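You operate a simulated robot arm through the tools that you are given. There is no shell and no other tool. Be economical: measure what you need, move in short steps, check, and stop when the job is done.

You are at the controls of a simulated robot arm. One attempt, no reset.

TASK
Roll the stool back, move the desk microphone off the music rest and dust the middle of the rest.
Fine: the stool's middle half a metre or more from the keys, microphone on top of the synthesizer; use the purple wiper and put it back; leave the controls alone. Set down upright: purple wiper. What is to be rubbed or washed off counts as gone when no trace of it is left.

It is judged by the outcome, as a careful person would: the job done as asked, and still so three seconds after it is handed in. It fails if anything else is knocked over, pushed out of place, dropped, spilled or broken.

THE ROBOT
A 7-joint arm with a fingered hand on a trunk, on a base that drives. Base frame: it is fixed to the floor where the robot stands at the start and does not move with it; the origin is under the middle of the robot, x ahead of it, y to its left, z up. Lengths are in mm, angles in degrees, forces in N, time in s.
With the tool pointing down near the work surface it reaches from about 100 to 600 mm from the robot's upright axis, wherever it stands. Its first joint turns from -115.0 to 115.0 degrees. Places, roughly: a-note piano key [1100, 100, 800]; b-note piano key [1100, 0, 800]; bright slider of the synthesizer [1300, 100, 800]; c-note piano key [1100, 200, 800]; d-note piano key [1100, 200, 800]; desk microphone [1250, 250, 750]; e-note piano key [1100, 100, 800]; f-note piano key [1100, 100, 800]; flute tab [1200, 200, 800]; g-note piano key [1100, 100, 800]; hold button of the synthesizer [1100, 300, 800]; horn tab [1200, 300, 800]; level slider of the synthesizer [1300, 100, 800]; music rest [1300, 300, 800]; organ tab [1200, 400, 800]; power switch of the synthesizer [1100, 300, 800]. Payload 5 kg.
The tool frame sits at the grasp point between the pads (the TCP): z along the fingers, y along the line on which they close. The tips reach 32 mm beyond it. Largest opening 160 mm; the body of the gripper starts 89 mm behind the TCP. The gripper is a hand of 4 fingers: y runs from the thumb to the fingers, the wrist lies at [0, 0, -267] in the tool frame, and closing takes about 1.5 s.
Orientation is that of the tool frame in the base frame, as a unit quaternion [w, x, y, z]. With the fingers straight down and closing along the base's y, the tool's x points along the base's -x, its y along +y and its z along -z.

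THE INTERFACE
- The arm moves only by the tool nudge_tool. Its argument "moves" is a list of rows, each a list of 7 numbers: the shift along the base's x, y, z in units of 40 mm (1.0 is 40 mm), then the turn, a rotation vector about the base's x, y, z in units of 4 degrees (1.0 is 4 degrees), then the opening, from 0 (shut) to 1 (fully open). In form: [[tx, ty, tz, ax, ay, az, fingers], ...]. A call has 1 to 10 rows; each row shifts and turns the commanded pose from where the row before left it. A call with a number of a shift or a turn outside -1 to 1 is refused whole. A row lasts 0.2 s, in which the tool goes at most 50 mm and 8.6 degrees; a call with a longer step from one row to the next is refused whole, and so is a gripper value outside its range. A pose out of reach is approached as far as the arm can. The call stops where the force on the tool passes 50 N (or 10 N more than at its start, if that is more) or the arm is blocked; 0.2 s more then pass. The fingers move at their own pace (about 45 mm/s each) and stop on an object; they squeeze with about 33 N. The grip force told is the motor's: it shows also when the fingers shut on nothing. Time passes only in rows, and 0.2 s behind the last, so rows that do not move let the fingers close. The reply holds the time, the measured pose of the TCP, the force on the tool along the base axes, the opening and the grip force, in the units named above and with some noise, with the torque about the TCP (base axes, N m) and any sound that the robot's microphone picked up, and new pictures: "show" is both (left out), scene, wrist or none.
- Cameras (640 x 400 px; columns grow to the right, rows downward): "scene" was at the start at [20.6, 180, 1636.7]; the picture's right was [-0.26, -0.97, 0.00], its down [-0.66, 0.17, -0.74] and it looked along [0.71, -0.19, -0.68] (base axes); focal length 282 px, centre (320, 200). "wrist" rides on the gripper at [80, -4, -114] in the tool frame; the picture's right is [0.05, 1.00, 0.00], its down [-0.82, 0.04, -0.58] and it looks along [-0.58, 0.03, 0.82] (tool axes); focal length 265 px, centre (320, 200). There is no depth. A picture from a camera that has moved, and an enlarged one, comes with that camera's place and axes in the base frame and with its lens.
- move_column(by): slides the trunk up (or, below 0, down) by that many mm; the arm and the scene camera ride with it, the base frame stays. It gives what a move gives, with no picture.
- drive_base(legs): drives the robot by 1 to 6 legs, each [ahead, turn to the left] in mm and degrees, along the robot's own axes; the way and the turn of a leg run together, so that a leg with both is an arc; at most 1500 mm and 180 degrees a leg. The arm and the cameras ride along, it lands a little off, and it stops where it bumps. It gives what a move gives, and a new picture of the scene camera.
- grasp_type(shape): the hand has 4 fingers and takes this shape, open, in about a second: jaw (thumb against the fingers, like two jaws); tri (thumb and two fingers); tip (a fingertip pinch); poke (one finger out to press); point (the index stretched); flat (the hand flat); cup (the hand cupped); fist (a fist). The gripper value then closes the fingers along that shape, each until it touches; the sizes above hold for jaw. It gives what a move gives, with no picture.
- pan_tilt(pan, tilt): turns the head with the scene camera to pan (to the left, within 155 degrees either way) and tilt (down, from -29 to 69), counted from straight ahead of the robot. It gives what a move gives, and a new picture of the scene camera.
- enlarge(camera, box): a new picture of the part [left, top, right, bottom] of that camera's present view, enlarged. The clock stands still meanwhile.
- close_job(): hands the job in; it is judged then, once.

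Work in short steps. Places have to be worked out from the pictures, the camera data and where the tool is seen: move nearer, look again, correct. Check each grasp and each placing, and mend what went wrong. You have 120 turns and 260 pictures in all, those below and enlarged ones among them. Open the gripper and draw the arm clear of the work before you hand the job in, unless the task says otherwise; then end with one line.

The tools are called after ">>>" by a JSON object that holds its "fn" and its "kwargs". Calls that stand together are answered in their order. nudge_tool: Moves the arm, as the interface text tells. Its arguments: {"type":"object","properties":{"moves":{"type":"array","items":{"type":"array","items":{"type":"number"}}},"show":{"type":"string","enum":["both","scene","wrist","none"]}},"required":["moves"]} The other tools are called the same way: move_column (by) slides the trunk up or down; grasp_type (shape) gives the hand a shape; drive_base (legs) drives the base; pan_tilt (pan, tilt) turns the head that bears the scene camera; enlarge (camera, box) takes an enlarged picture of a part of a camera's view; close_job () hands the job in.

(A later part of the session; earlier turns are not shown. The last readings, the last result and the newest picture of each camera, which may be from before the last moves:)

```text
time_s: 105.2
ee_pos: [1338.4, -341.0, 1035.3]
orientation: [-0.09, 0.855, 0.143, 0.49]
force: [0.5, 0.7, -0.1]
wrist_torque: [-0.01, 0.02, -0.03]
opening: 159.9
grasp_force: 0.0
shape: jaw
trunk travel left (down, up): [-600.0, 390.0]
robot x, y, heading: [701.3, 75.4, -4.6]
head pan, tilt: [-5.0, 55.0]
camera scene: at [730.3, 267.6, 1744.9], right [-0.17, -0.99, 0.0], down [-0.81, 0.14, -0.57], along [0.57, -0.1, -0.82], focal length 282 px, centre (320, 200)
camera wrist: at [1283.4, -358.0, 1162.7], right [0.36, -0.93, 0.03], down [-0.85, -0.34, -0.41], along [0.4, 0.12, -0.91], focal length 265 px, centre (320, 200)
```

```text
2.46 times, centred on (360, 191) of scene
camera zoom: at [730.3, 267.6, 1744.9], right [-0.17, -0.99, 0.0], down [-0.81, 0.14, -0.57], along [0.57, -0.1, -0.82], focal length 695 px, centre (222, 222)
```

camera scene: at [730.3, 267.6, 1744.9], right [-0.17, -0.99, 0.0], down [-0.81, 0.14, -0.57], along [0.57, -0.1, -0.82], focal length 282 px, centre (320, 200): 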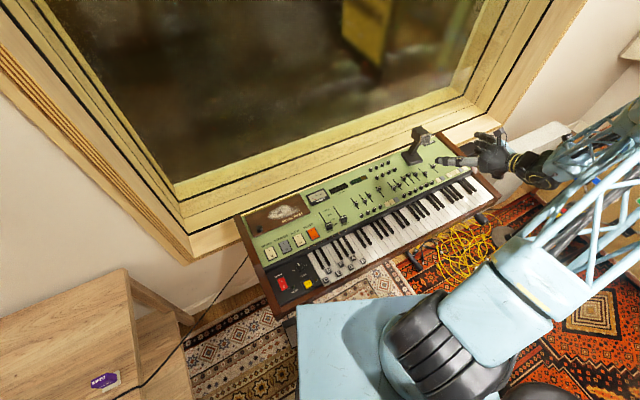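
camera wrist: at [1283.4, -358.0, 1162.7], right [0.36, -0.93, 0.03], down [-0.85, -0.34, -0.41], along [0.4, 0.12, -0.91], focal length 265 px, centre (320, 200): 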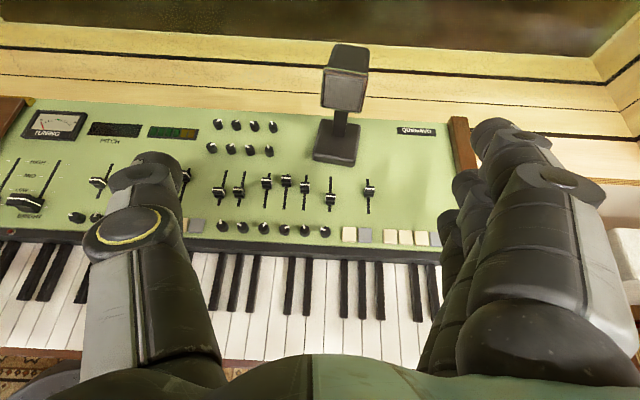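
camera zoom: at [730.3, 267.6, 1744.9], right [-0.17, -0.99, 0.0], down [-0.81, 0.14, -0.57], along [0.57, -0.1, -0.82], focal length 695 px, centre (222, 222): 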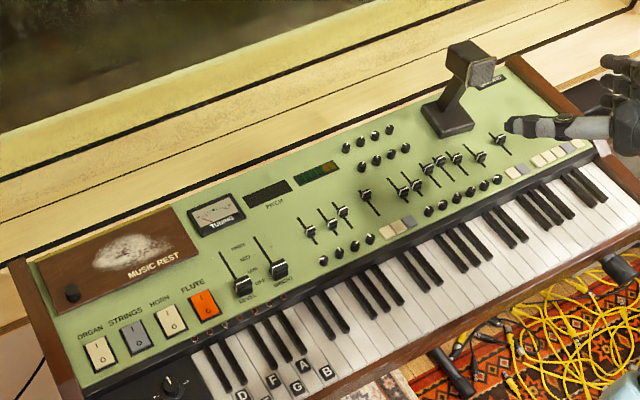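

The mic is standing in the clear area; no control touched. Next, the wiper at about (887, 900, desk z≈725). I raise the hand and drive back and turn toward the desk.

>>> {"fn": "nudge_tool", "kwargs": {"moves": [[-0.5, 0.5, 0.8, 0, 0, 0, 1], [-0.5, 0.5, 0.8, 0, 0, 0, 1], [-0.5, 0.5, 0.8, 0, 0, 0, 1], [-0.5, 0.5, 0.8, 0, 0, 0, 1]], "show": "none"}}

>>> {"fn": "drive_base", "kwargs": {"legs": [[-150, 0], [0, 65]]}}

>>> {"fn": "pan_tilt", "kwargs": {"pan": 5, "tilt": 55}}

```text
time_s: 106.2
ee_pos: [1257.6, -260.2, 1164.6]
orientation: [-0.091, 0.855, 0.143, 0.49]
force: [0.2, 1.3, -0.1]
wrist_torque: [-0.02, 0.04, -0.07]
opening: 159.9
grasp_force: 0.1
shape: jaw
trunk travel left (down, up): [-600.0, 390.0]
robot x, y, heading: [701.8, 78.4, -4.5]
head pan, tilt: [-5.0, 55.0]
```

```text
time_s: 110.5
ee_pos: [1092.8, 448.2, 1163.7]
orientation: [-0.34, 0.644, 0.58, 0.364]
force: [-1.4, -0.2, -0.2]
wrist_torque: [0.0, -0.01, -0.02]
opening: 159.6
grasp_force: 0.1
shape: jaw
trunk travel left (down, up): [-600.0, 390.0]
robot x, y, heading: [555.1, 82.4, 60.5]
head pan, tilt: [-5.0, 55.0]
camera scene: at [388.7, 192.1, 1744.9], right [0.82, -0.57, 0.0], down [-0.47, -0.67, -0.57], along [0.33, 0.47, -0.82], focal length 282 px, centre (320, 200)
```

scene: 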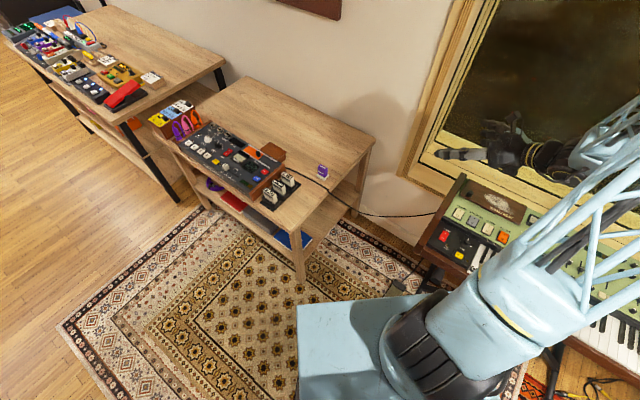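

```text
time_s: 111.2
ee_pos: [1092.2, 448.1, 1163.3]
orientation: [-0.339, 0.644, 0.581, 0.364]
force: [-0.8, 0.3, 0.4]
wrist_torque: [0.0, 0.01, 0.0]
opening: 159.8
grasp_force: 0.1
shape: jaw
trunk travel left (down, up): [-600.0, 390.0]
robot x, y, heading: [549.4, 84.5, 60.5]
head pan, tilt: [5.0, 55.0]
camera scene: at [377.9, 198.1, 1745.0], right [0.91, -0.42, 0.0], down [-0.34, -0.74, -0.57], along [0.24, 0.52, -0.82], focal length 282 px, centre (320, 200)
```

scene: 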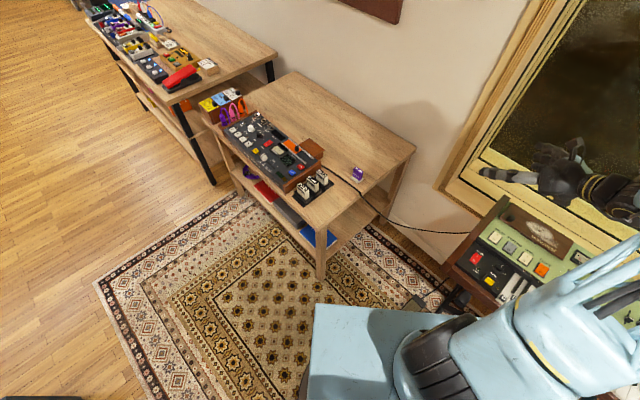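

I drive ahead 180 mm toward the desk and zoom in on the wiper.

>>> {"fn": "drive_base", "kwargs": {"legs": [[180, 0]]}}

>>> {"fn": "enlarge", "kwargs": {"camera": "scene", "box": [310, 120, 470, 220]}}

```text
time_s: 112.8
ee_pos: [1184.3, 606.9, 1163.5]
orientation: [-0.34, 0.644, 0.581, 0.363]
force: [0.5, -0.1, -0.1]
wrist_torque: [-0.01, 0.01, -0.01]
opening: 159.7
grasp_force: 0.1
shape: jaw
trunk travel left (down, up): [-600.0, 390.0]
robot x, y, heading: [644.5, 245.1, 60.4]
head pan, tilt: [5.0, 55.0]
camera scene: at [469.0, 358.2, 1744.9], right [0.91, -0.42, 0.0], down [-0.34, -0.74, -0.57], along [0.24, 0.52, -0.82], focal length 282 px, centre (320, 200)
```

scene: 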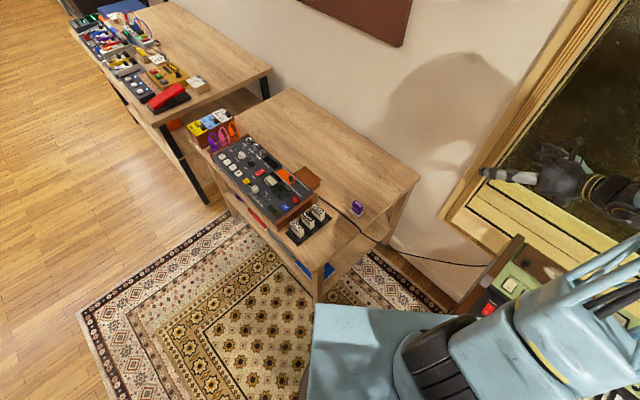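

```text
4.00 times, centred on (390, 170) of scene
camera zoom: at [469.0, 358.2, 1744.9], right [0.91, -0.42, 0.0], down [-0.34, -0.74, -0.57], along [0.24, 0.52, -0.82], focal length 1129 px, centre (40, 320)
```

zoom: 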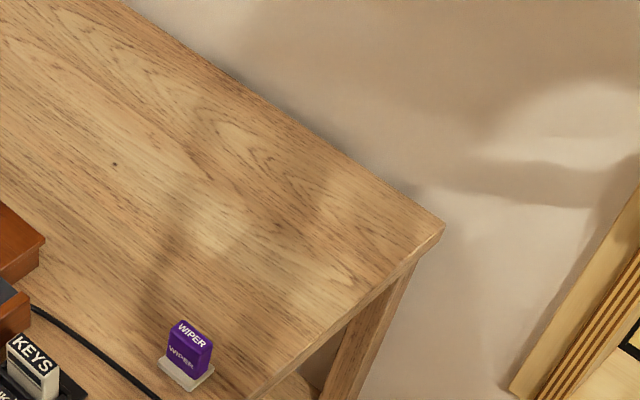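

Wiper base at about (882, 888), its wide face towards yaw ~36°. I rotate the hand to yaw ≈36°, pitch ≈48° down and bring it above the wiper.

>>> {"fn": "nudge_tool", "kwargs": {"moves": [[-0.7, 0.4, -0.3, 0, 0, -1, 1], [-0.7, 0.4, -0.3, 0, 0, -1, 1], [-0.7, 0.4, -0.3, 0, 0, -1, 1], [-0.7, 0.4, -0.3, 0, 0, -1, 1], [-0.7, 0.4, -0.3, 0, 0, -1, 1], [-0.7, 0.4, -0.3, 0, 0, -1, 1], [-0.7, 0.4, -0.3, -0.62, 0.42, -1, 1], [-0.7, 0.4, -0.3, -0.6, 0.45, -1, 1], [-0.7, 0.4, -0.3, -0.55, 0.5, -1, 1], [-0.7, 0.4, -0.3, -0.53, 0.53, -1, 1]], "show": "none"}}

>>> {"fn": "nudge_tool", "kwargs": {"moves": [[-0.5, 0.5, -0.3, -0.5, 0.58, -1, 1], [-0.5, 0.5, -0.3, -0.45, 0.6, -1, 1]]}}

```text
time_s: 115.2
ee_pos: [1223.6, 460.7, 1037.8]
orientation: [-0.01, 0.915, -0.006, 0.403]
force: [1.1, -0.5, -0.3]
wrist_torque: [-0.01, 0.03, 0.0]
opening: 160.0
grasp_force: 0.0
shape: jaw
out of reach, approached as far as the arm can: row 4, 5, 6, 7
trunk travel left (down, up): [-600.0, 390.0]
robot x, y, heading: [646.0, 243.2, 60.3]
head pan, tilt: [5.0, 55.0]
stopped in row 10: the arm was blocked; the commanded pose is now the measured one
```

```text
time_s: 115.8
ee_pos: [1182.1, 501.0, 1015.3]
orientation: [0.049, 0.928, -0.058, 0.365]
force: [0.2, 0.8, -0.5]
wrist_torque: [0.03, -0.02, -0.04]
opening: 160.1
grasp_force: 0.0
shape: jaw
trunk travel left (down, up): [-600.0, 390.0]
robot x, y, heading: [644.2, 246.9, 60.4]
head pan, tilt: [5.0, 55.0]
camera scene: at [467.0, 358.6, 1744.7], right [0.91, -0.42, 0.0], down [-0.34, -0.74, -0.57], along [0.24, 0.52, -0.82], focal length 282 px, centre (320, 200)
camera wrist: at [1166.6, 515.0, 1152.3], right [-0.11, -0.99, 0.08], down [-0.99, 0.09, -0.13], along [0.12, -0.1, -0.99], focal length 265 px, centre (320, 200)
```

scene: 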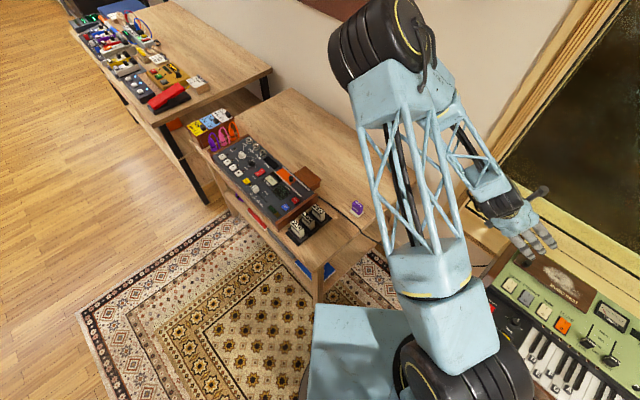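
wrist: 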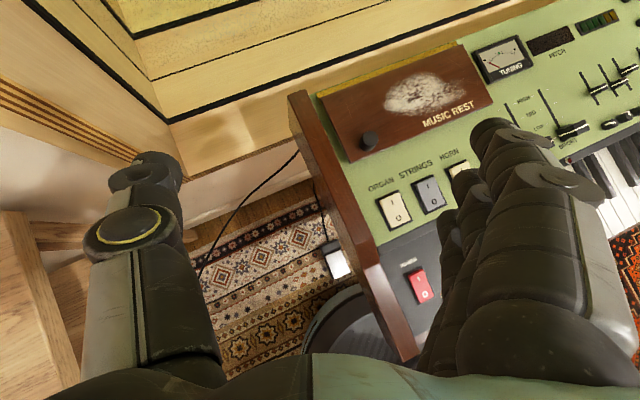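

The arm went wide and the tool over-yawed (yaw -11°). From here I swing both the position and the yaw left together toward the wiper.

>>> {"fn": "nudge_tool", "kwargs": {"moves": [[-0.75, 0.55, 0.1, 0, 0, 1, 1], [-0.75, 0.55, 0.1, 0, 0, 1, 1], [-0.75, 0.6, 0, 0, 0, 1, 1], [-0.75, 0.65, 0, 0, 0, 1, 1], [-0.75, 0.65, 0, 0, 0, 1, 1], [-0.75, 0.7, 0, 0, 0, 1, 1], [-0.75, 0.7, 0, 0, 0, 1, 1], [-0.75, 0.75, 0, 0, 0, 1, 1]]}}

```text
time_s: 117.6
ee_pos: [950.8, 716.8, 1021.7]
orientation: [-0.053, 0.908, 0.2, 0.364]
force: [0.4, -1.1, 0.6]
wrist_torque: [0.0, 0.0, 0.03]
opening: 160.2
grasp_force: 0.0
shape: jaw
out of reach, approached as far as the arm can: row 4, 5
trunk travel left (down, up): [-600.0, 390.0]
robot x, y, heading: [641.9, 245.9, 60.6]
head pan, tilt: [5.0, 55.0]
camera scene: at [467.6, 357.5, 1744.9], right [0.91, -0.42, 0.0], down [-0.34, -0.74, -0.57], along [0.24, 0.52, -0.82], focal length 282 px, centre (320, 200)
camera wrist: at [929.9, 719.8, 1159.2], right [0.44, -0.9, 0.08], down [-0.89, -0.44, -0.13], along [0.16, -0.02, -0.99], focal length 265 px, centre (320, 200)
```

scene: 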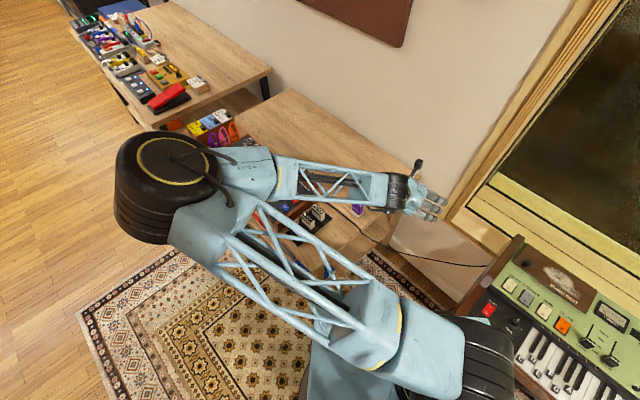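
wrist: 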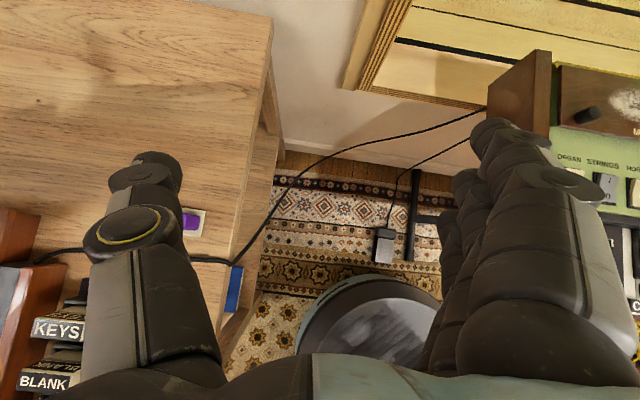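

The elbow settled to the left and the wiper is visible under the thumb. I move over to hover behind and above it, with 16° more yaw.

>>> {"fn": "nudge_tool", "kwargs": {"moves": [[-0.7, 0.8, -0.3, 0, 0, 1, 1], [-0.7, 0.8, -0.3, 0, 0, 1, 1], [-0.7, 0.8, -0.3, 0, 0, 1, 1], [-0.7, 0.8, -0.3, 0, 0, 1, 1]]}}

```text
time_s: 118.6
ee_pos: [838.5, 845.4, 972.0]
orientation: [-0.102, 0.872, 0.325, 0.353]
force: [0.1, -0.5, -0.2]
wrist_torque: [0.0, -0.04, -0.02]
opening: 160.1
grasp_force: 0.0
shape: jaw
trunk travel left (down, up): [-600.0, 390.0]
robot x, y, heading: [646.6, 244.3, 60.5]
head pan, tilt: [5.0, 55.0]
camera scene: at [467.2, 358.0, 1744.8], right [0.91, -0.42, 0.0], down [-0.34, -0.74, -0.57], along [0.24, 0.52, -0.82], focal length 282 px, centre (320, 200)
camera wrist: at [818.0, 841.9, 1110.0], right [0.67, -0.74, 0.08], down [-0.73, -0.67, -0.13], along [0.16, 0.03, -0.99], focal length 265 px, centre (320, 200)
```

scene: 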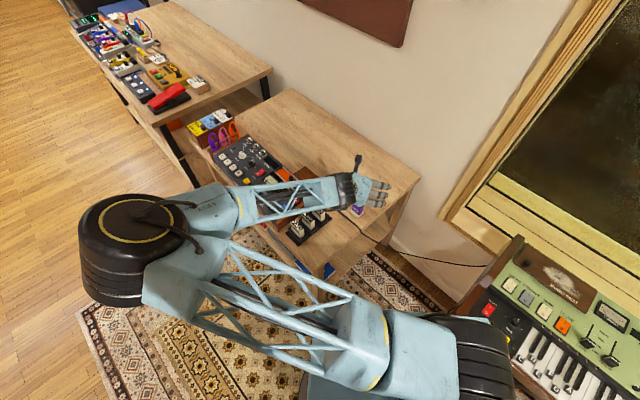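
wrist: 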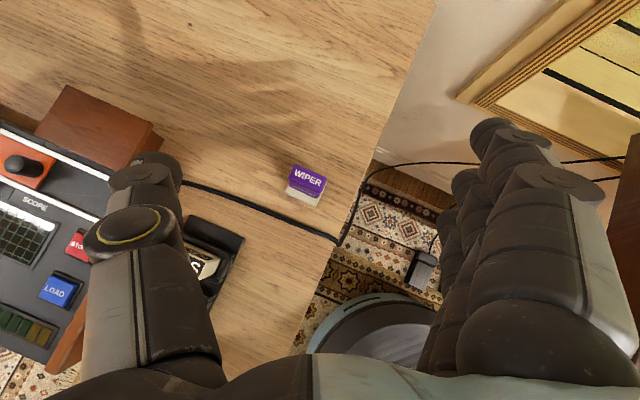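

Wiper is at (878, 881), aligned at yaw ≈22°. I correct the yaw, narrow the opening to ~96 mm, and come down to a hover along the tool axis.

>>> {"fn": "nudge_tool", "kwargs": {"moves": [[-0.15, 0.06, -0.7, 0, 0, -0.9, 0.6], [-0.15, 0.06, -0.7, 0, 0, -0.9, 0.6], [-0.15, 0.06, -0.7, 0, 0, -0.9, 0.6], [-0.15, 0.06, -0.7, 0, 0, -0.9, 0.6]], "show": "wrist"}}

```text
time_s: 119.6
ee_pos: [813.9, 854.1, 861.4]
orientation: [-0.059, 0.905, 0.213, 0.363]
force: [-0.1, 0.1, -1.0]
wrist_torque: [0.0, -0.07, -0.01]
opening: 96.3
grasp_force: 0.2
shape: jaw
trunk travel left (down, up): [-600.0, 390.0]
robot x, y, heading: [642.2, 244.6, 60.6]
head pan, tilt: [5.0, 55.0]
camera wrist: at [793.7, 856.8, 998.7], right [0.46, -0.88, 0.08], down [-0.87, -0.47, -0.13], along [0.16, -0.01, -0.99], focal length 265 px, centre (320, 200)
```

wrist: 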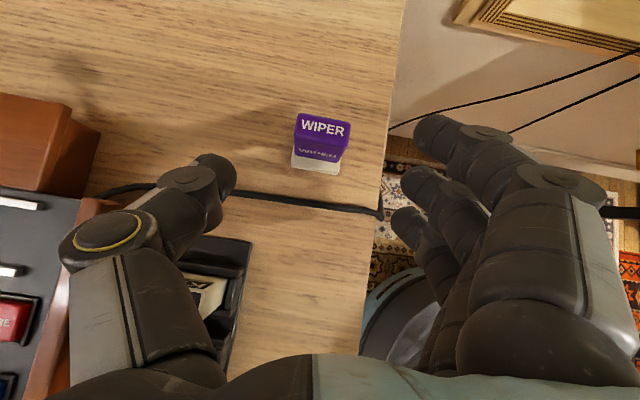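

Block centre ≈(880, 880), top ≈780. I slide down along the tool axis so fingers and thumb straddle the block, stopping before the tips reach the desk.

>>> {"fn": "nudge_tool", "kwargs": {"moves": [[0.42, 0.17, -0.42, 0, 0, 0, 0.6], [0.42, 0.17, -0.42, 0, 0, 0, 0.6], [0.42, 0.17, -0.42, 0, 0, 0, 0.6], [0.42, 0.17, -0.42, 0, 0, 0, 0.6]]}}

>>> {"fn": "enlarge", "kwargs": {"camera": "scene", "box": [310, 150, 430, 225]}}

```text
time_s: 120.6
ee_pos: [881.5, 882.8, 792.7]
orientation: [-0.059, 0.906, 0.212, 0.363]
force: [-0.9, -0.6, 0.2]
wrist_torque: [-0.01, -0.01, 0.0]
opening: 96.4
grasp_force: 0.0
shape: jaw
trunk travel left (down, up): [-600.0, 390.0]
robot x, y, heading: [643.9, 242.7, 60.3]
head pan, tilt: [5.0, 55.0]
camera scene: at [467.9, 357.9, 1744.9], right [0.91, -0.42, 0.0], down [-0.34, -0.74, -0.57], along [0.24, 0.52, -0.82], focal length 282 px, centre (320, 200)
camera wrist: at [861.7, 884.7, 931.4], right [0.46, -0.88, 0.08], down [-0.87, -0.47, -0.13], along [0.16, -0.01, -0.99], focal length 265 px, centre (320, 200)
```

scene: 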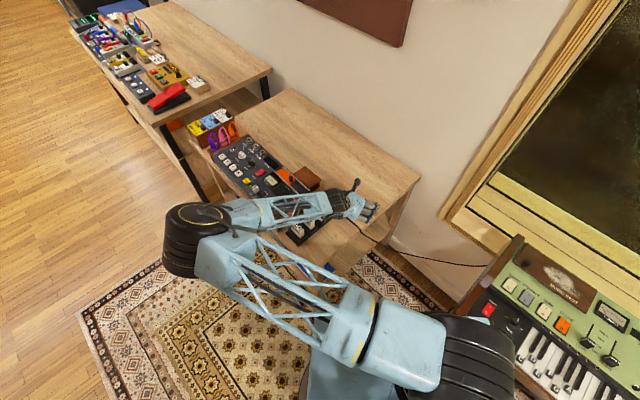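
wrist: 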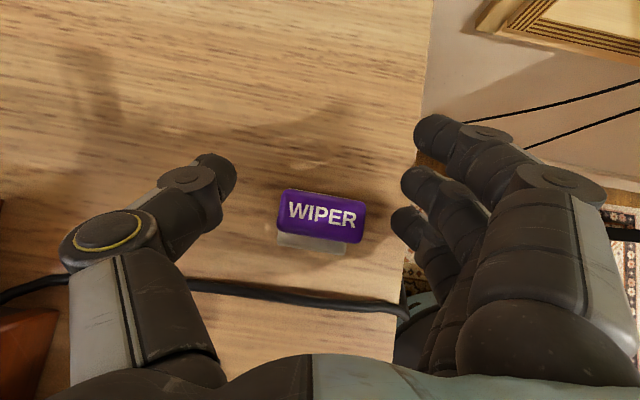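

```text
5.33 times, centred on (370, 188) of scene
camera zoom: at [467.9, 357.9, 1744.9], right [0.91, -0.42, 0.0], down [-0.34, -0.74, -0.57], along [0.24, 0.52, -0.82], focal length 1506 px, centre (53, 267)
```

zoom: 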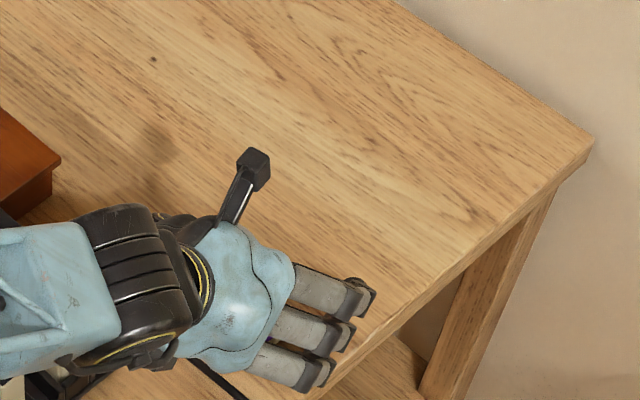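

The block is centred between thumb and fingers. I lower 7 mm, then close.

>>> {"fn": "nudge_tool", "kwargs": {"moves": [[-0.1, -0.04, -0.17, 0, 0, 0, 0.6], [0, 0, 0, 0, 0, 0, 0.15], [0, 0, 0, 0, 0, 0, 0.15], [0, 0, 0, 0, 0, 0, 0.15], [0, 0, 0, 0, 0, 0, 0.15], [0, 0, 0, 0, 0, 0, 0.15], [0, 0, 0, 0, 0, 0, 0.15]], "show": "wrist"}}

```text
time_s: 122.2
ee_pos: [878.5, 880.3, 788.0]
orientation: [-0.058, 0.905, 0.213, 0.363]
force: [0.5, 1.3, 3.0]
wrist_torque: [-0.06, -0.04, 0.02]
opening: 25.5
grasp_force: 12.9
shape: jaw
trunk travel left (down, up): [-600.0, 390.0]
robot x, y, heading: [644.6, 242.3, 60.2]
head pan, tilt: [5.0, 55.0]
camera wrist: at [857.8, 882.6, 925.1], right [0.46, -0.88, 0.08], down [-0.87, -0.47, -0.13], along [0.16, -0.01, -0.99], focal length 265 px, centre (320, 200)
```

wrist: 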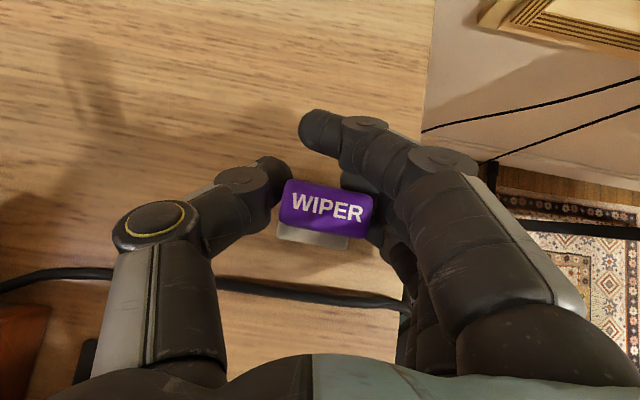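

The thumb catches only the rear edge of the block. I reopen, shift 12 mm toward the robot and slightly down, and regrip.

>>> {"fn": "nudge_tool", "kwargs": {"moves": [[0, 0, 0, 0, 0, 0, 0.55], [0, 0, 0, 0, 0, 0, 0.55], [0, 0, 0, 0, 0, 0, 0.55], [-0.28, -0.11, 0, 0, 0, 0, 0.55], [0, 0, -0.08, 0, 0, 0, 0.5], [0, 0, 0, 0, 0, 0, 0.1], [0, 0, 0, 0, 0, 0, 0.1], [0, 0, 0, 0, 0, 0, 0.1], [0, 0, 0, 0, 0, 0, 0.1], [0, 0, 0, 0, 0, 0, 0.1]], "show": "wrist"}}

```text
time_s: 124.4
ee_pos: [869.2, 874.5, 785.4]
orientation: [-0.058, 0.905, 0.211, 0.364]
force: [9.5, 1.2, 28.5]
wrist_torque: [-1.43, -0.86, 0.41]
opening: 36.0
grasp_force: 22.5
shape: jaw
trunk travel left (down, up): [-600.0, 390.0]
robot x, y, heading: [644.3, 243.8, 60.3]
head pan, tilt: [5.0, 55.0]
camera wrist: at [847.5, 877.0, 923.5], right [0.46, -0.88, 0.08], down [-0.87, -0.47, -0.14], along [0.16, -0.01, -0.99], focal length 265 px, centre (320, 200)
```

wrist: 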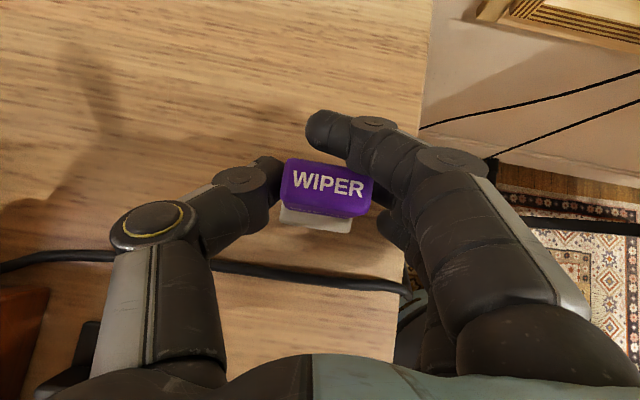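

The tips press on the desk (28 N up), and the block is now well placed between thumb and fingers. I lift slowly and check the grip.

>>> {"fn": "nudge_tool", "kwargs": {"moves": [[0, 0, 0.15, 0, 0, 0, 0.1], [0, 0, 0, 0, 0, 0, 0.1], [0, 0, 0.3, 0, 0, 0, 0.1], [0, 0, 0.6, 0, 0, 0, 0.1], [0, 0, 0, 0, 0, 0, 0.1]], "show": "wrist"}}

>>> {"fn": "enlarge", "kwargs": {"camera": "scene", "box": [310, 150, 430, 225]}}

```text
time_s: 125.6
ee_pos: [867.3, 875.6, 826.1]
orientation: [-0.058, 0.905, 0.213, 0.362]
force: [-0.1, 0.4, -1.0]
wrist_torque: [0.03, -0.02, 0.02]
opening: 27.6
grasp_force: 33.1
shape: jaw
trunk travel left (down, up): [-600.0, 390.0]
robot x, y, heading: [646.4, 244.7, 60.5]
head pan, tilt: [5.0, 55.0]
camera wrist: at [846.4, 878.3, 963.7], right [0.46, -0.88, 0.08], down [-0.87, -0.47, -0.13], along [0.16, -0.01, -0.99], focal length 265 px, centre (320, 200)
```

wrist: 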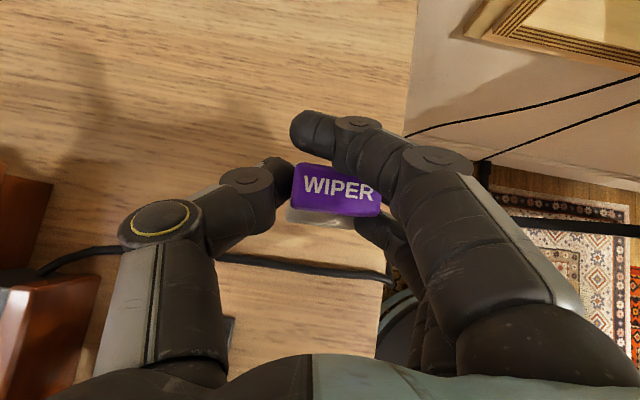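

```text
5.33 times, centred on (370, 188) of scene
camera zoom: at [467.9, 357.6, 1744.8], right [0.91, -0.42, 0.0], down [-0.34, -0.74, -0.57], along [0.24, 0.52, -0.82], focal length 1506 px, centre (53, 267)
```

zoom: 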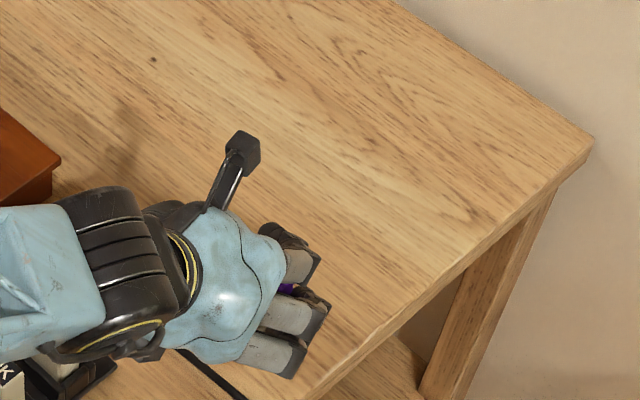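

The wiper is held (33 N), roughly level. I raise it and pull it in before turning toward the synth.

>>> {"fn": "nudge_tool", "kwargs": {"moves": [[0, 0, 0.9, 0, 0, 0, 0.1], [0, 0, 0.9, 0, 0, 0, 0.1], [-0.1, -0.3, 0.8, 0, 0, 0, 0.1], [-0.15, -0.6, 0.6, 0, 0, 0, 0.1], [-0.15, -0.6, 0.6, 0, 0, 0, 0.1], [-0.15, -0.6, 0.5, 0, 0, 0, 0.1]]}}

```text
time_s: 127.0
ee_pos: [845.4, 790.7, 998.0]
orientation: [-0.059, 0.905, 0.213, 0.363]
force: [0.9, -0.5, -1.7]
wrist_torque: [0.0, 0.01, 0.01]
opening: 27.3
grasp_force: 33.0
shape: jaw
trunk travel left (down, up): [-600.0, 390.0]
robot x, y, heading: [645.9, 246.0, 60.3]
head pan, tilt: [5.0, 55.0]
camera scene: at [468.1, 357.1, 1744.9], right [0.91, -0.42, 0.0], down [-0.34, -0.74, -0.57], along [0.24, 0.52, -0.82], focal length 282 px, centre (320, 200)
camera wrist: at [825.0, 793.4, 1135.7], right [0.46, -0.88, 0.08], down [-0.87, -0.47, -0.13], along [0.16, -0.01, -0.99], focal length 265 px, centre (320, 200)
```

scene: 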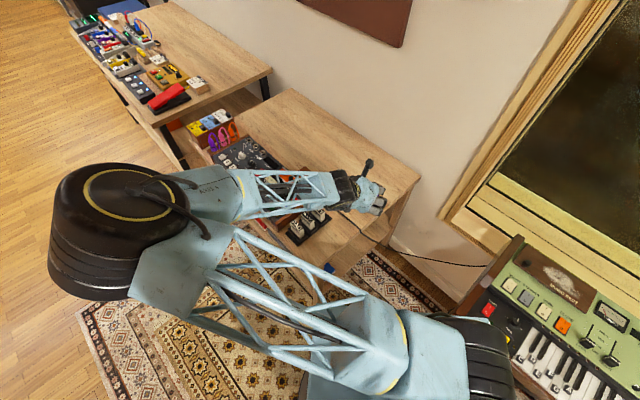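
wrist: 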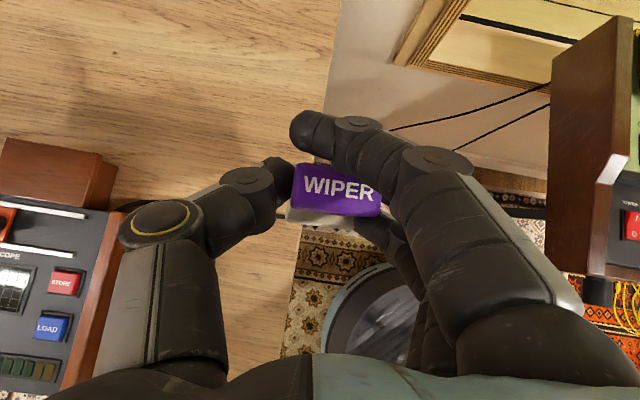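

Now I turn the base right by 55° to face the music rest.

>>> {"fn": "drive_base", "kwargs": {"legs": [[0, -55]]}}

>>> {"fn": "nudge_tool", "kwargs": {"moves": [[0, 0, 0, 0, 0, 0, 0.1]], "show": "wrist"}}

```text
time_s: 129.9
ee_pos: [1207.6, 398.3, 998.4]
orientation: [0.114, 0.902, -0.226, 0.349]
force: [-0.1, 0.7, -0.7]
wrist_torque: [0.04, 0.0, 0.01]
opening: 27.5
grasp_force: 32.5
shape: jaw
trunk travel left (down, up): [-600.0, 390.0]
robot x, y, heading: [646.1, 245.4, 5.9]
head pan, tilt: [5.0, 55.0]
camera scene: at [635.5, 453.4, 1744.9], right [0.19, -0.98, 0.0], down [-0.8, -0.15, -0.57], along [0.56, 0.11, -0.82], focal length 282 px, centre (320, 200)
```

scene: 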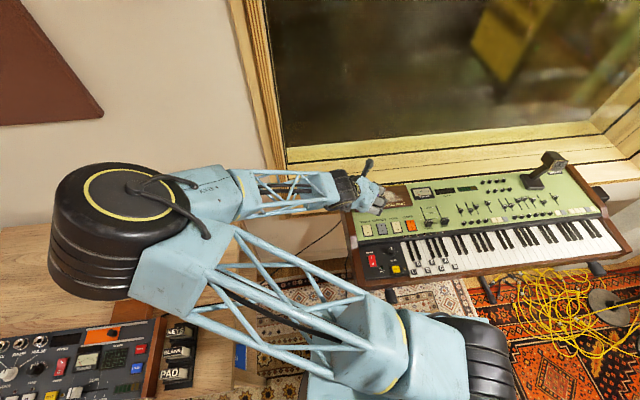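

```text
time_s: 130.3
ee_pos: [1206.3, 398.0, 997.9]
orientation: [0.114, 0.902, -0.225, 0.35]
force: [-1.2, 0.2, -0.8]
wrist_torque: [0.0, 0.01, 0.04]
opening: 27.3
grasp_force: 33.2
shape: jaw
trunk travel left (down, up): [-600.0, 390.0]
robot x, y, heading: [646.9, 244.6, 5.7]
head pan, tilt: [5.0, 55.0]
camera wrist: at [1196.1, 417.5, 1135.4], right [-0.45, -0.89, 0.08], down [-0.89, 0.44, -0.13], along [0.08, -0.13, -0.99], focal length 265 px, centre (320, 200)
```

wrist: 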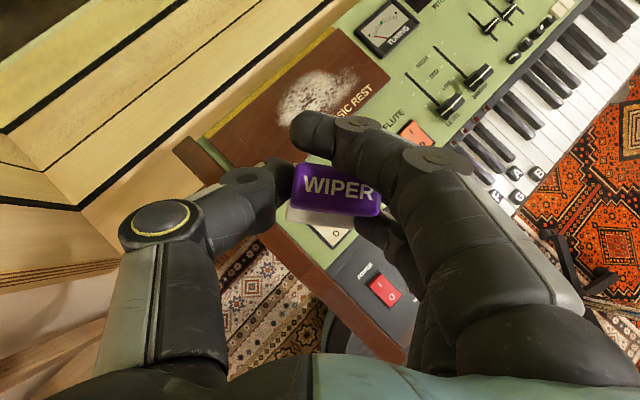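

Dust centre is at about (1353, 307). I yaw the hand left to about 20° while moving to hover near it.

>>> {"fn": "nudge_tool", "kwargs": {"moves": [[0.1, -0.25, 0, 0, 0, 1, 0.1], [0.1, -0.25, 0, 0, 0, 1, 0.1], [0.1, -0.25, 0, 0, 0, 1, 0.1], [0.1, -0.25, 0, 0, 0, 1, 0.1], [0.1, -0.25, 0, 0, 0, 1, 0.1], [0.1, -0.25, 0, 0, 0, 1, 0.1], [0.1, -0.25, 0, 0, 0, 1, 0.1], [0.1, -0.25, 0, 0, 0, 1, 0.1], [0.1, -0.25, 0, 0, 0, 1, 0.1], [0.1, -0.25, 0, 0, 0, 1, 0.1]], "show": "wrist"}}

```text
time_s: 132.5
ee_pos: [1246.2, 297.4, 997.7]
orientation: [-0.013, 0.925, 0.096, 0.368]
force: [0.1, -0.8, -0.9]
wrist_torque: [-0.01, 0.01, 0.0]
opening: 27.1
grasp_force: 33.0
shape: jaw
trunk travel left (down, up): [-600.0, 390.0]
robot x, y, heading: [643.6, 244.7, 5.8]
head pan, tilt: [5.0, 55.0]
camera wrist: at [1226.6, 305.4, 1135.5], right [0.23, -0.97, 0.08], down [-0.96, -0.23, -0.13], along [0.15, -0.05, -0.99], focal length 265 px, centre (320, 200)
```

wrist: 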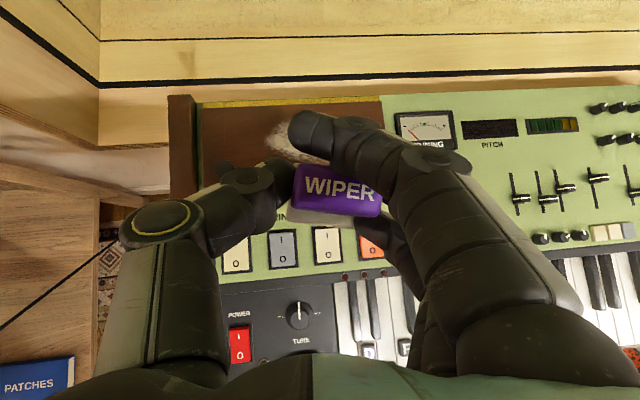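

Wiper sits about (+9, -6) mm from the TCP and level. I move over the dust at z ≈ 890 and look from the scene camera.

>>> {"fn": "nudge_tool", "kwargs": {"moves": [[0.6, 0.1, -0.6, 0, 0, 0.6, 0.1], [0.6, 0.1, -0.6, 0, 0, 0.6, 0.1], [0.6, 0.1, -0.6, 0, 0, 0.6, 0.1], [0.6, 0.1, -0.6, 0, 0, 0.6, 0.1]], "show": "wrist"}}

>>> {"fn": "enlarge", "kwargs": {"camera": "scene", "box": [340, 150, 440, 212]}}

```text
time_s: 133.5
ee_pos: [1343.0, 315.4, 902.0]
orientation: [-0.043, 0.914, 0.174, 0.365]
force: [0.0, -0.3, -1.4]
wrist_torque: [0.01, 0.03, 0.03]
opening: 27.1
grasp_force: 32.8
shape: jaw
trunk travel left (down, up): [-600.0, 390.0]
robot x, y, heading: [646.8, 246.7, 5.9]
head pan, tilt: [5.0, 55.0]
camera wrist: at [1322.6, 319.0, 1039.2], right [0.38, -0.92, 0.08], down [-0.91, -0.39, -0.13], along [0.15, -0.03, -0.99], focal length 265 px, centre (320, 200)
```

wrist: 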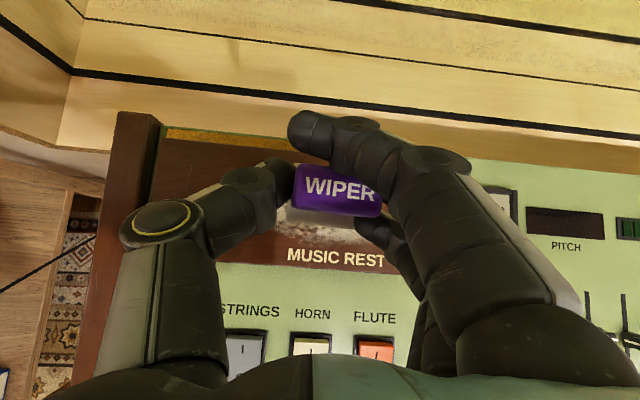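

```text
6.40 times, centred on (390, 181) of scene
camera zoom: at [635.9, 452.8, 1744.9], right [0.19, -0.98, 0.0], down [-0.81, -0.15, -0.57], along [0.56, 0.11, -0.82], focal length 1807 px, centre (-128, 322)
```

zoom: 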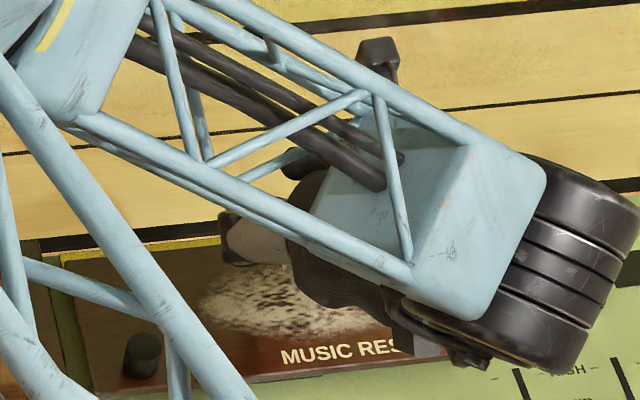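

Aligned over the dust. I lower to just above contact, then in small steps.

>>> {"fn": "nudge_tool", "kwargs": {"moves": [[0, 0, -0.5, 0, 0, 0, 0.1], [0, 0, -0.3, 0, 0, 0, 0.1], [0, 0, -0.1, 0, 0, 0, 0.1], [0, 0, -0.1, 0, 0, 0, 0.1]], "show": "wrist"}}

```text
time_s: 134.5
ee_pos: [1342.3, 314.8, 861.9]
orientation: [-0.043, 0.914, 0.174, 0.365]
force: [-0.1, -0.6, -0.6]
wrist_torque: [0.04, -0.01, 0.02]
opening: 27.2
grasp_force: 33.0
shape: jaw
trunk travel left (down, up): [-600.0, 390.0]
robot x, y, heading: [642.4, 247.5, 5.5]
head pan, tilt: [5.0, 55.0]
camera wrist: at [1322.1, 318.6, 999.3], right [0.38, -0.92, 0.08], down [-0.91, -0.39, -0.13], along [0.15, -0.02, -0.99], focal length 265 px, centre (320, 200)
```

wrist: 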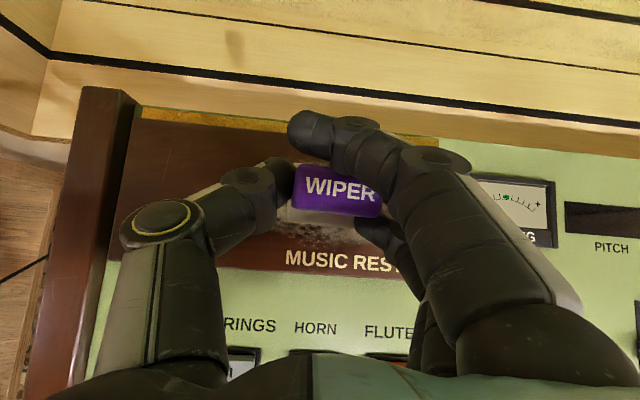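

>>> {"fn": "nudge_tool", "kwargs": {"moves": [[0, 0, -0.08, 0, 0, 0, 0.1], [0, 0, -0.08, 0, 0, 0, 0.1], [0, 0, 0, 0, 0, 0, 0.1]], "show": "none"}}

```text
time_s: 135.3
ee_pos: [1342.4, 314.9, 854.4]
orientation: [-0.043, 0.914, 0.174, 0.365]
force: [-0.2, 0.1, -1.2]
wrist_torque: [0.0, 0.01, -0.02]
opening: 27.1
grasp_force: 33.1
shape: jaw
trunk travel left (down, up): [-600.0, 390.0]
robot x, y, heading: [644.5, 246.0, 5.6]
head pan, tilt: [5.0, 55.0]
```

No contact yet at 854; I continue in 3 mm steps.

>>> {"fn": "nudge_tool", "kwargs": {"moves": [[0, 0, -0.08, 0, 0, 0, 0.1], [0, 0, -0.08, 0, 0, 0, 0.1], [0, 0, 0, 0, 0, 0, 0.1]], "show": "none"}}

```text
time_s: 136.1
ee_pos: [1343.6, 314.4, 850.0]
orientation: [-0.044, 0.913, 0.174, 0.367]
force: [2.6, 4.0, 19.6]
wrist_torque: [-0.42, -0.08, 0.12]
opening: 27.3
grasp_force: 33.3
shape: jaw
trunk travel left (down, up): [-600.0, 390.0]
robot x, y, heading: [647.1, 244.2, 5.8]
head pan, tilt: [5.0, 55.0]
```

Contact with ~20 N. I ease up 1 mm and stroke along the rest: right 44 mm, then left 88 mm, then back to centre.

>>> {"fn": "nudge_tool", "kwargs": {"moves": [[0, 0, 0.03, 0, 0, 0, 0.1], [0.187, -0.517, 0, 0, 0, 0, 0.1], [0.187, -0.517, 0, 0, 0, 0, 0.1], [-0.187, 0.517, 0, 0, 0, 0, 0.1], [-0.187, 0.517, 0, 0, 0, 0, 0.1], [-0.187, 0.517, 0, 0, 0, 0, 0.1], [-0.187, 0.517, 0, 0, 0, 0, 0.1], [0.187, -0.517, 0, 0, 0, 0, 0.1], [0.187, -0.517, 0, 0, 0, 0, 0.1]], "show": "wrist"}}

>>> {"fn": "enlarge", "kwargs": {"camera": "scene", "box": [340, 150, 440, 212]}}

```text
time_s: 138.1
ee_pos: [1341.8, 314.8, 851.6]
orientation: [-0.044, 0.913, 0.174, 0.366]
force: [0.8, 3.4, 6.0]
wrist_torque: [-0.05, 0.06, -0.04]
opening: 26.0
grasp_force: 33.2
shape: jaw
trunk travel left (down, up): [-600.0, 390.0]
robot x, y, heading: [644.4, 242.0, 5.7]
head pan, tilt: [5.0, 55.0]
camera wrist: at [1321.8, 319.3, 988.8], right [0.38, -0.92, 0.08], down [-0.91, -0.39, -0.13], along [0.16, -0.02, -0.99], focal length 265 px, centre (320, 200)
```

wrist: 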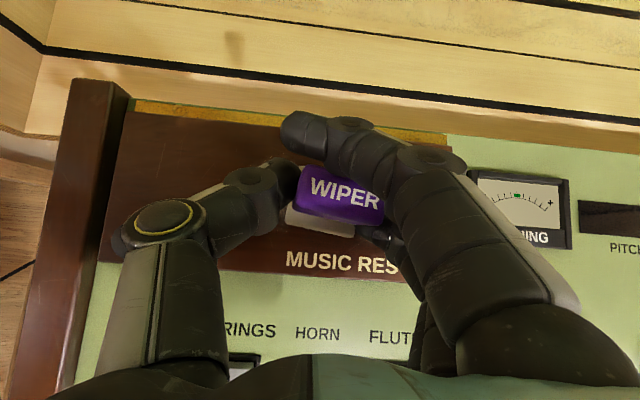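

```text
6.40 times, centred on (390, 181) of scene
camera zoom: at [634.8, 453.1, 1745.0], right [0.19, -0.98, 0.0], down [-0.8, -0.15, -0.57], along [0.56, 0.11, -0.82], focal length 1807 px, centre (-128, 322)
```

zoom: 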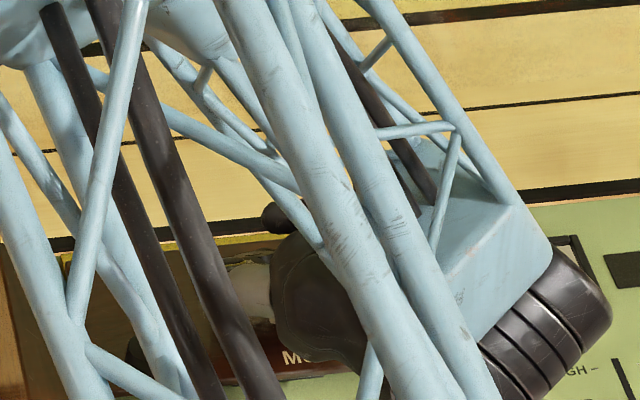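

The dust is visibly coming off. I do a back lane (+20 mm) and a front lane (-12 mm).

>>> {"fn": "nudge_tool", "kwargs": {"moves": [[0.47, 0.17, 0, 0, 0, 0, 0.1], [0.187, -0.517, 0, 0, 0, 0, 0.1], [0.187, -0.517, 0, 0, 0, 0, 0.1], [-0.187, 0.517, 0, 0, 0, 0, 0.1], [-0.187, 0.517, 0, 0, 0, 0, 0.1], [-0.187, 0.517, 0, 0, 0, 0, 0.1], [-0.187, 0.517, 0, 0, 0, 0, 0.1], [-0.07, 0.2, 0, 0, 0, 0, 0.1], [-0.7, -0.25, 0, 0, 0, 0, 0.1]], "show": "none"}}

>>> {"fn": "nudge_tool", "kwargs": {"moves": [[0.187, -0.517, 0, 0, 0, 0, 0.1], [0.187, -0.517, 0, 0, 0, 0, 0.1], [0.187, -0.517, 0, 0, 0, 0, 0.1], [0.187, -0.517, 0, 0, 0, 0, 0.1], [0.07, -0.2, 0, 0, 0, 0, 0.1], [0, 0, 0.5, 0, 0, 0, 0.1], [-0.3, 0, 0.8, 0, 0, 0, 0.1], [-0.6, 0, 0.8, 0, 0, 0, 0.1], [-0.6, 0, 0.8, 0, 0, 0, 0.1], [-0.6, 0, 0.8, 0, 0, 0, 0.1]], "show": "wrist"}}

>>> {"fn": "enlarge", "kwargs": {"camera": "scene", "box": [330, 160, 430, 222]}}

```text
time_s: 140.1
ee_pos: [1316.8, 364.3, 852.1]
orientation: [-0.045, 0.912, 0.175, 0.368]
force: [14.0, 7.5, 25.0]
wrist_torque: [-0.42, -0.55, 0.44]
opening: 25.5
grasp_force: 32.7
shape: jaw
trunk travel left (down, up): [-600.0, 390.0]
robot x, y, heading: [646.6, 244.2, 5.8]
head pan, tilt: [5.0, 55.0]
```

```text
time_s: 142.3
ee_pos: [1264.5, 270.0, 998.5]
orientation: [-0.043, 0.914, 0.174, 0.365]
force: [0.2, 1.0, -1.1]
wrist_torque: [0.02, -0.02, -0.04]
opening: 22.9
grasp_force: 32.7
shape: jaw
trunk travel left (down, up): [-600.0, 390.0]
robot x, y, heading: [643.5, 244.6, 5.5]
head pan, tilt: [5.0, 55.0]
camera wrist: at [1242.8, 273.6, 1136.2], right [0.38, -0.92, 0.08], down [-0.91, -0.39, -0.13], along [0.15, -0.02, -0.99], focal length 265 px, centre (320, 200)
```

wrist: 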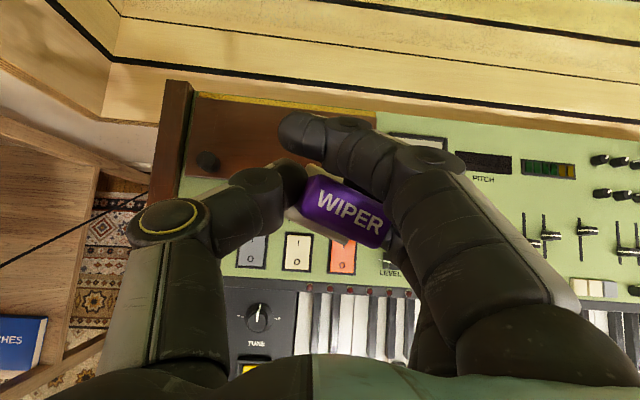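

```text
6.40 times, centred on (380, 191) of scene
camera zoom: at [634.5, 452.8, 1744.9], right [0.19, -0.98, 0.0], down [-0.8, -0.15, -0.57], along [0.56, 0.11, -0.82], focal length 1807 px, centre (-64, 258)
```

zoom: 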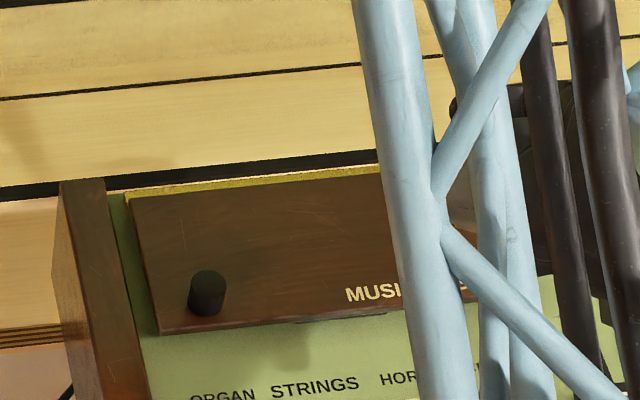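

The visible part is clean. I pull the hand back to view the whole rest.

>>> {"fn": "nudge_tool", "kwargs": {"moves": [[-0.7, -0.6, 0.3, 0, 0, 0, 0.1], [-0.7, -0.6, 0.3, 0, 0, 0, 0.1], [-0.7, -0.6, 0.3, 0, 0, 0, 0.1]], "show": "wrist"}}

>>> {"fn": "enlarge", "kwargs": {"camera": "scene", "box": [330, 150, 450, 225]}}

>>> {"fn": "enlarge", "kwargs": {"camera": "wrist", "box": [180, 40, 420, 190]}}

```text
time_s: 143.1
ee_pos: [1217.4, 187.4, 1031.3]
orientation: [-0.045, 0.913, 0.175, 0.365]
force: [0.2, -0.1, -2.0]
wrist_torque: [0.02, -0.05, 0.0]
opening: 22.7
grasp_force: 32.6
shape: jaw
out of reach, approached as far as the arm can: row 2, 3
trunk travel left (down, up): [-600.0, 390.0]
robot x, y, heading: [645.8, 247.4, 5.7]
head pan, tilt: [5.0, 55.0]
camera wrist: at [1196.4, 190.5, 1170.5], right [0.38, -0.92, 0.08], down [-0.91, -0.39, -0.13], along [0.15, -0.02, -0.99], focal length 265 px, centre (320, 200)
```

wrist: 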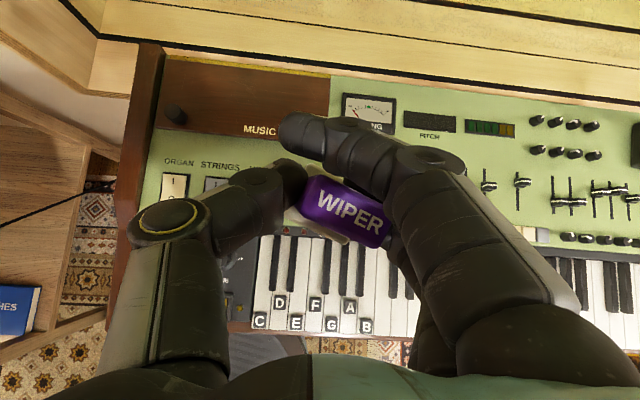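

```text
5.33 times, centred on (390, 188) of scene
camera zoom: at [635.4, 452.3, 1745.1], right [0.19, -0.98, 0.0], down [-0.8, -0.15, -0.57], along [0.56, 0.11, -0.82], focal length 1506 px, centre (-53, 267)
```

zoom: 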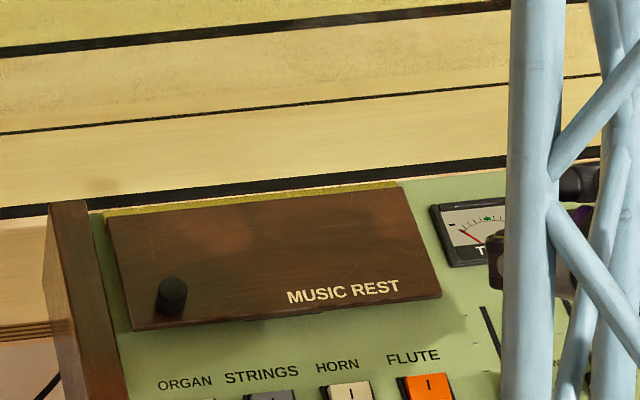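

```text
2.67 times, centred on (300, 115) of wrist
camera zoom: at [1196.4, 190.5, 1170.5], right [0.38, -0.92, 0.08], down [-0.91, -0.39, -0.13], along [0.15, -0.02, -0.99], focal length 708 px, centre (373, 427)
```

zoom: 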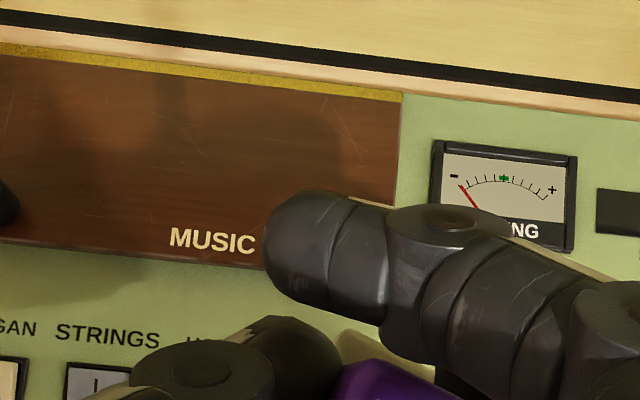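

The rest looks clean. I enlarge further to check for faint traces.

>>> {"fn": "enlarge", "kwargs": {"camera": "scene", "box": [345, 180, 417, 225]}}

```text
8.89 times, centred on (381, 202) of scene
camera zoom: at [635.4, 452.3, 1745.1], right [0.19, -0.98, 0.0], down [-0.8, -0.15, -0.57], along [0.56, 0.11, -0.82], focal length 2510 px, centre (-222, 178)
```

zoom: 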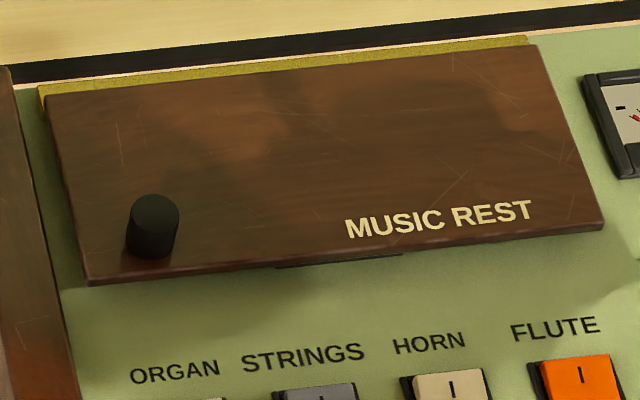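

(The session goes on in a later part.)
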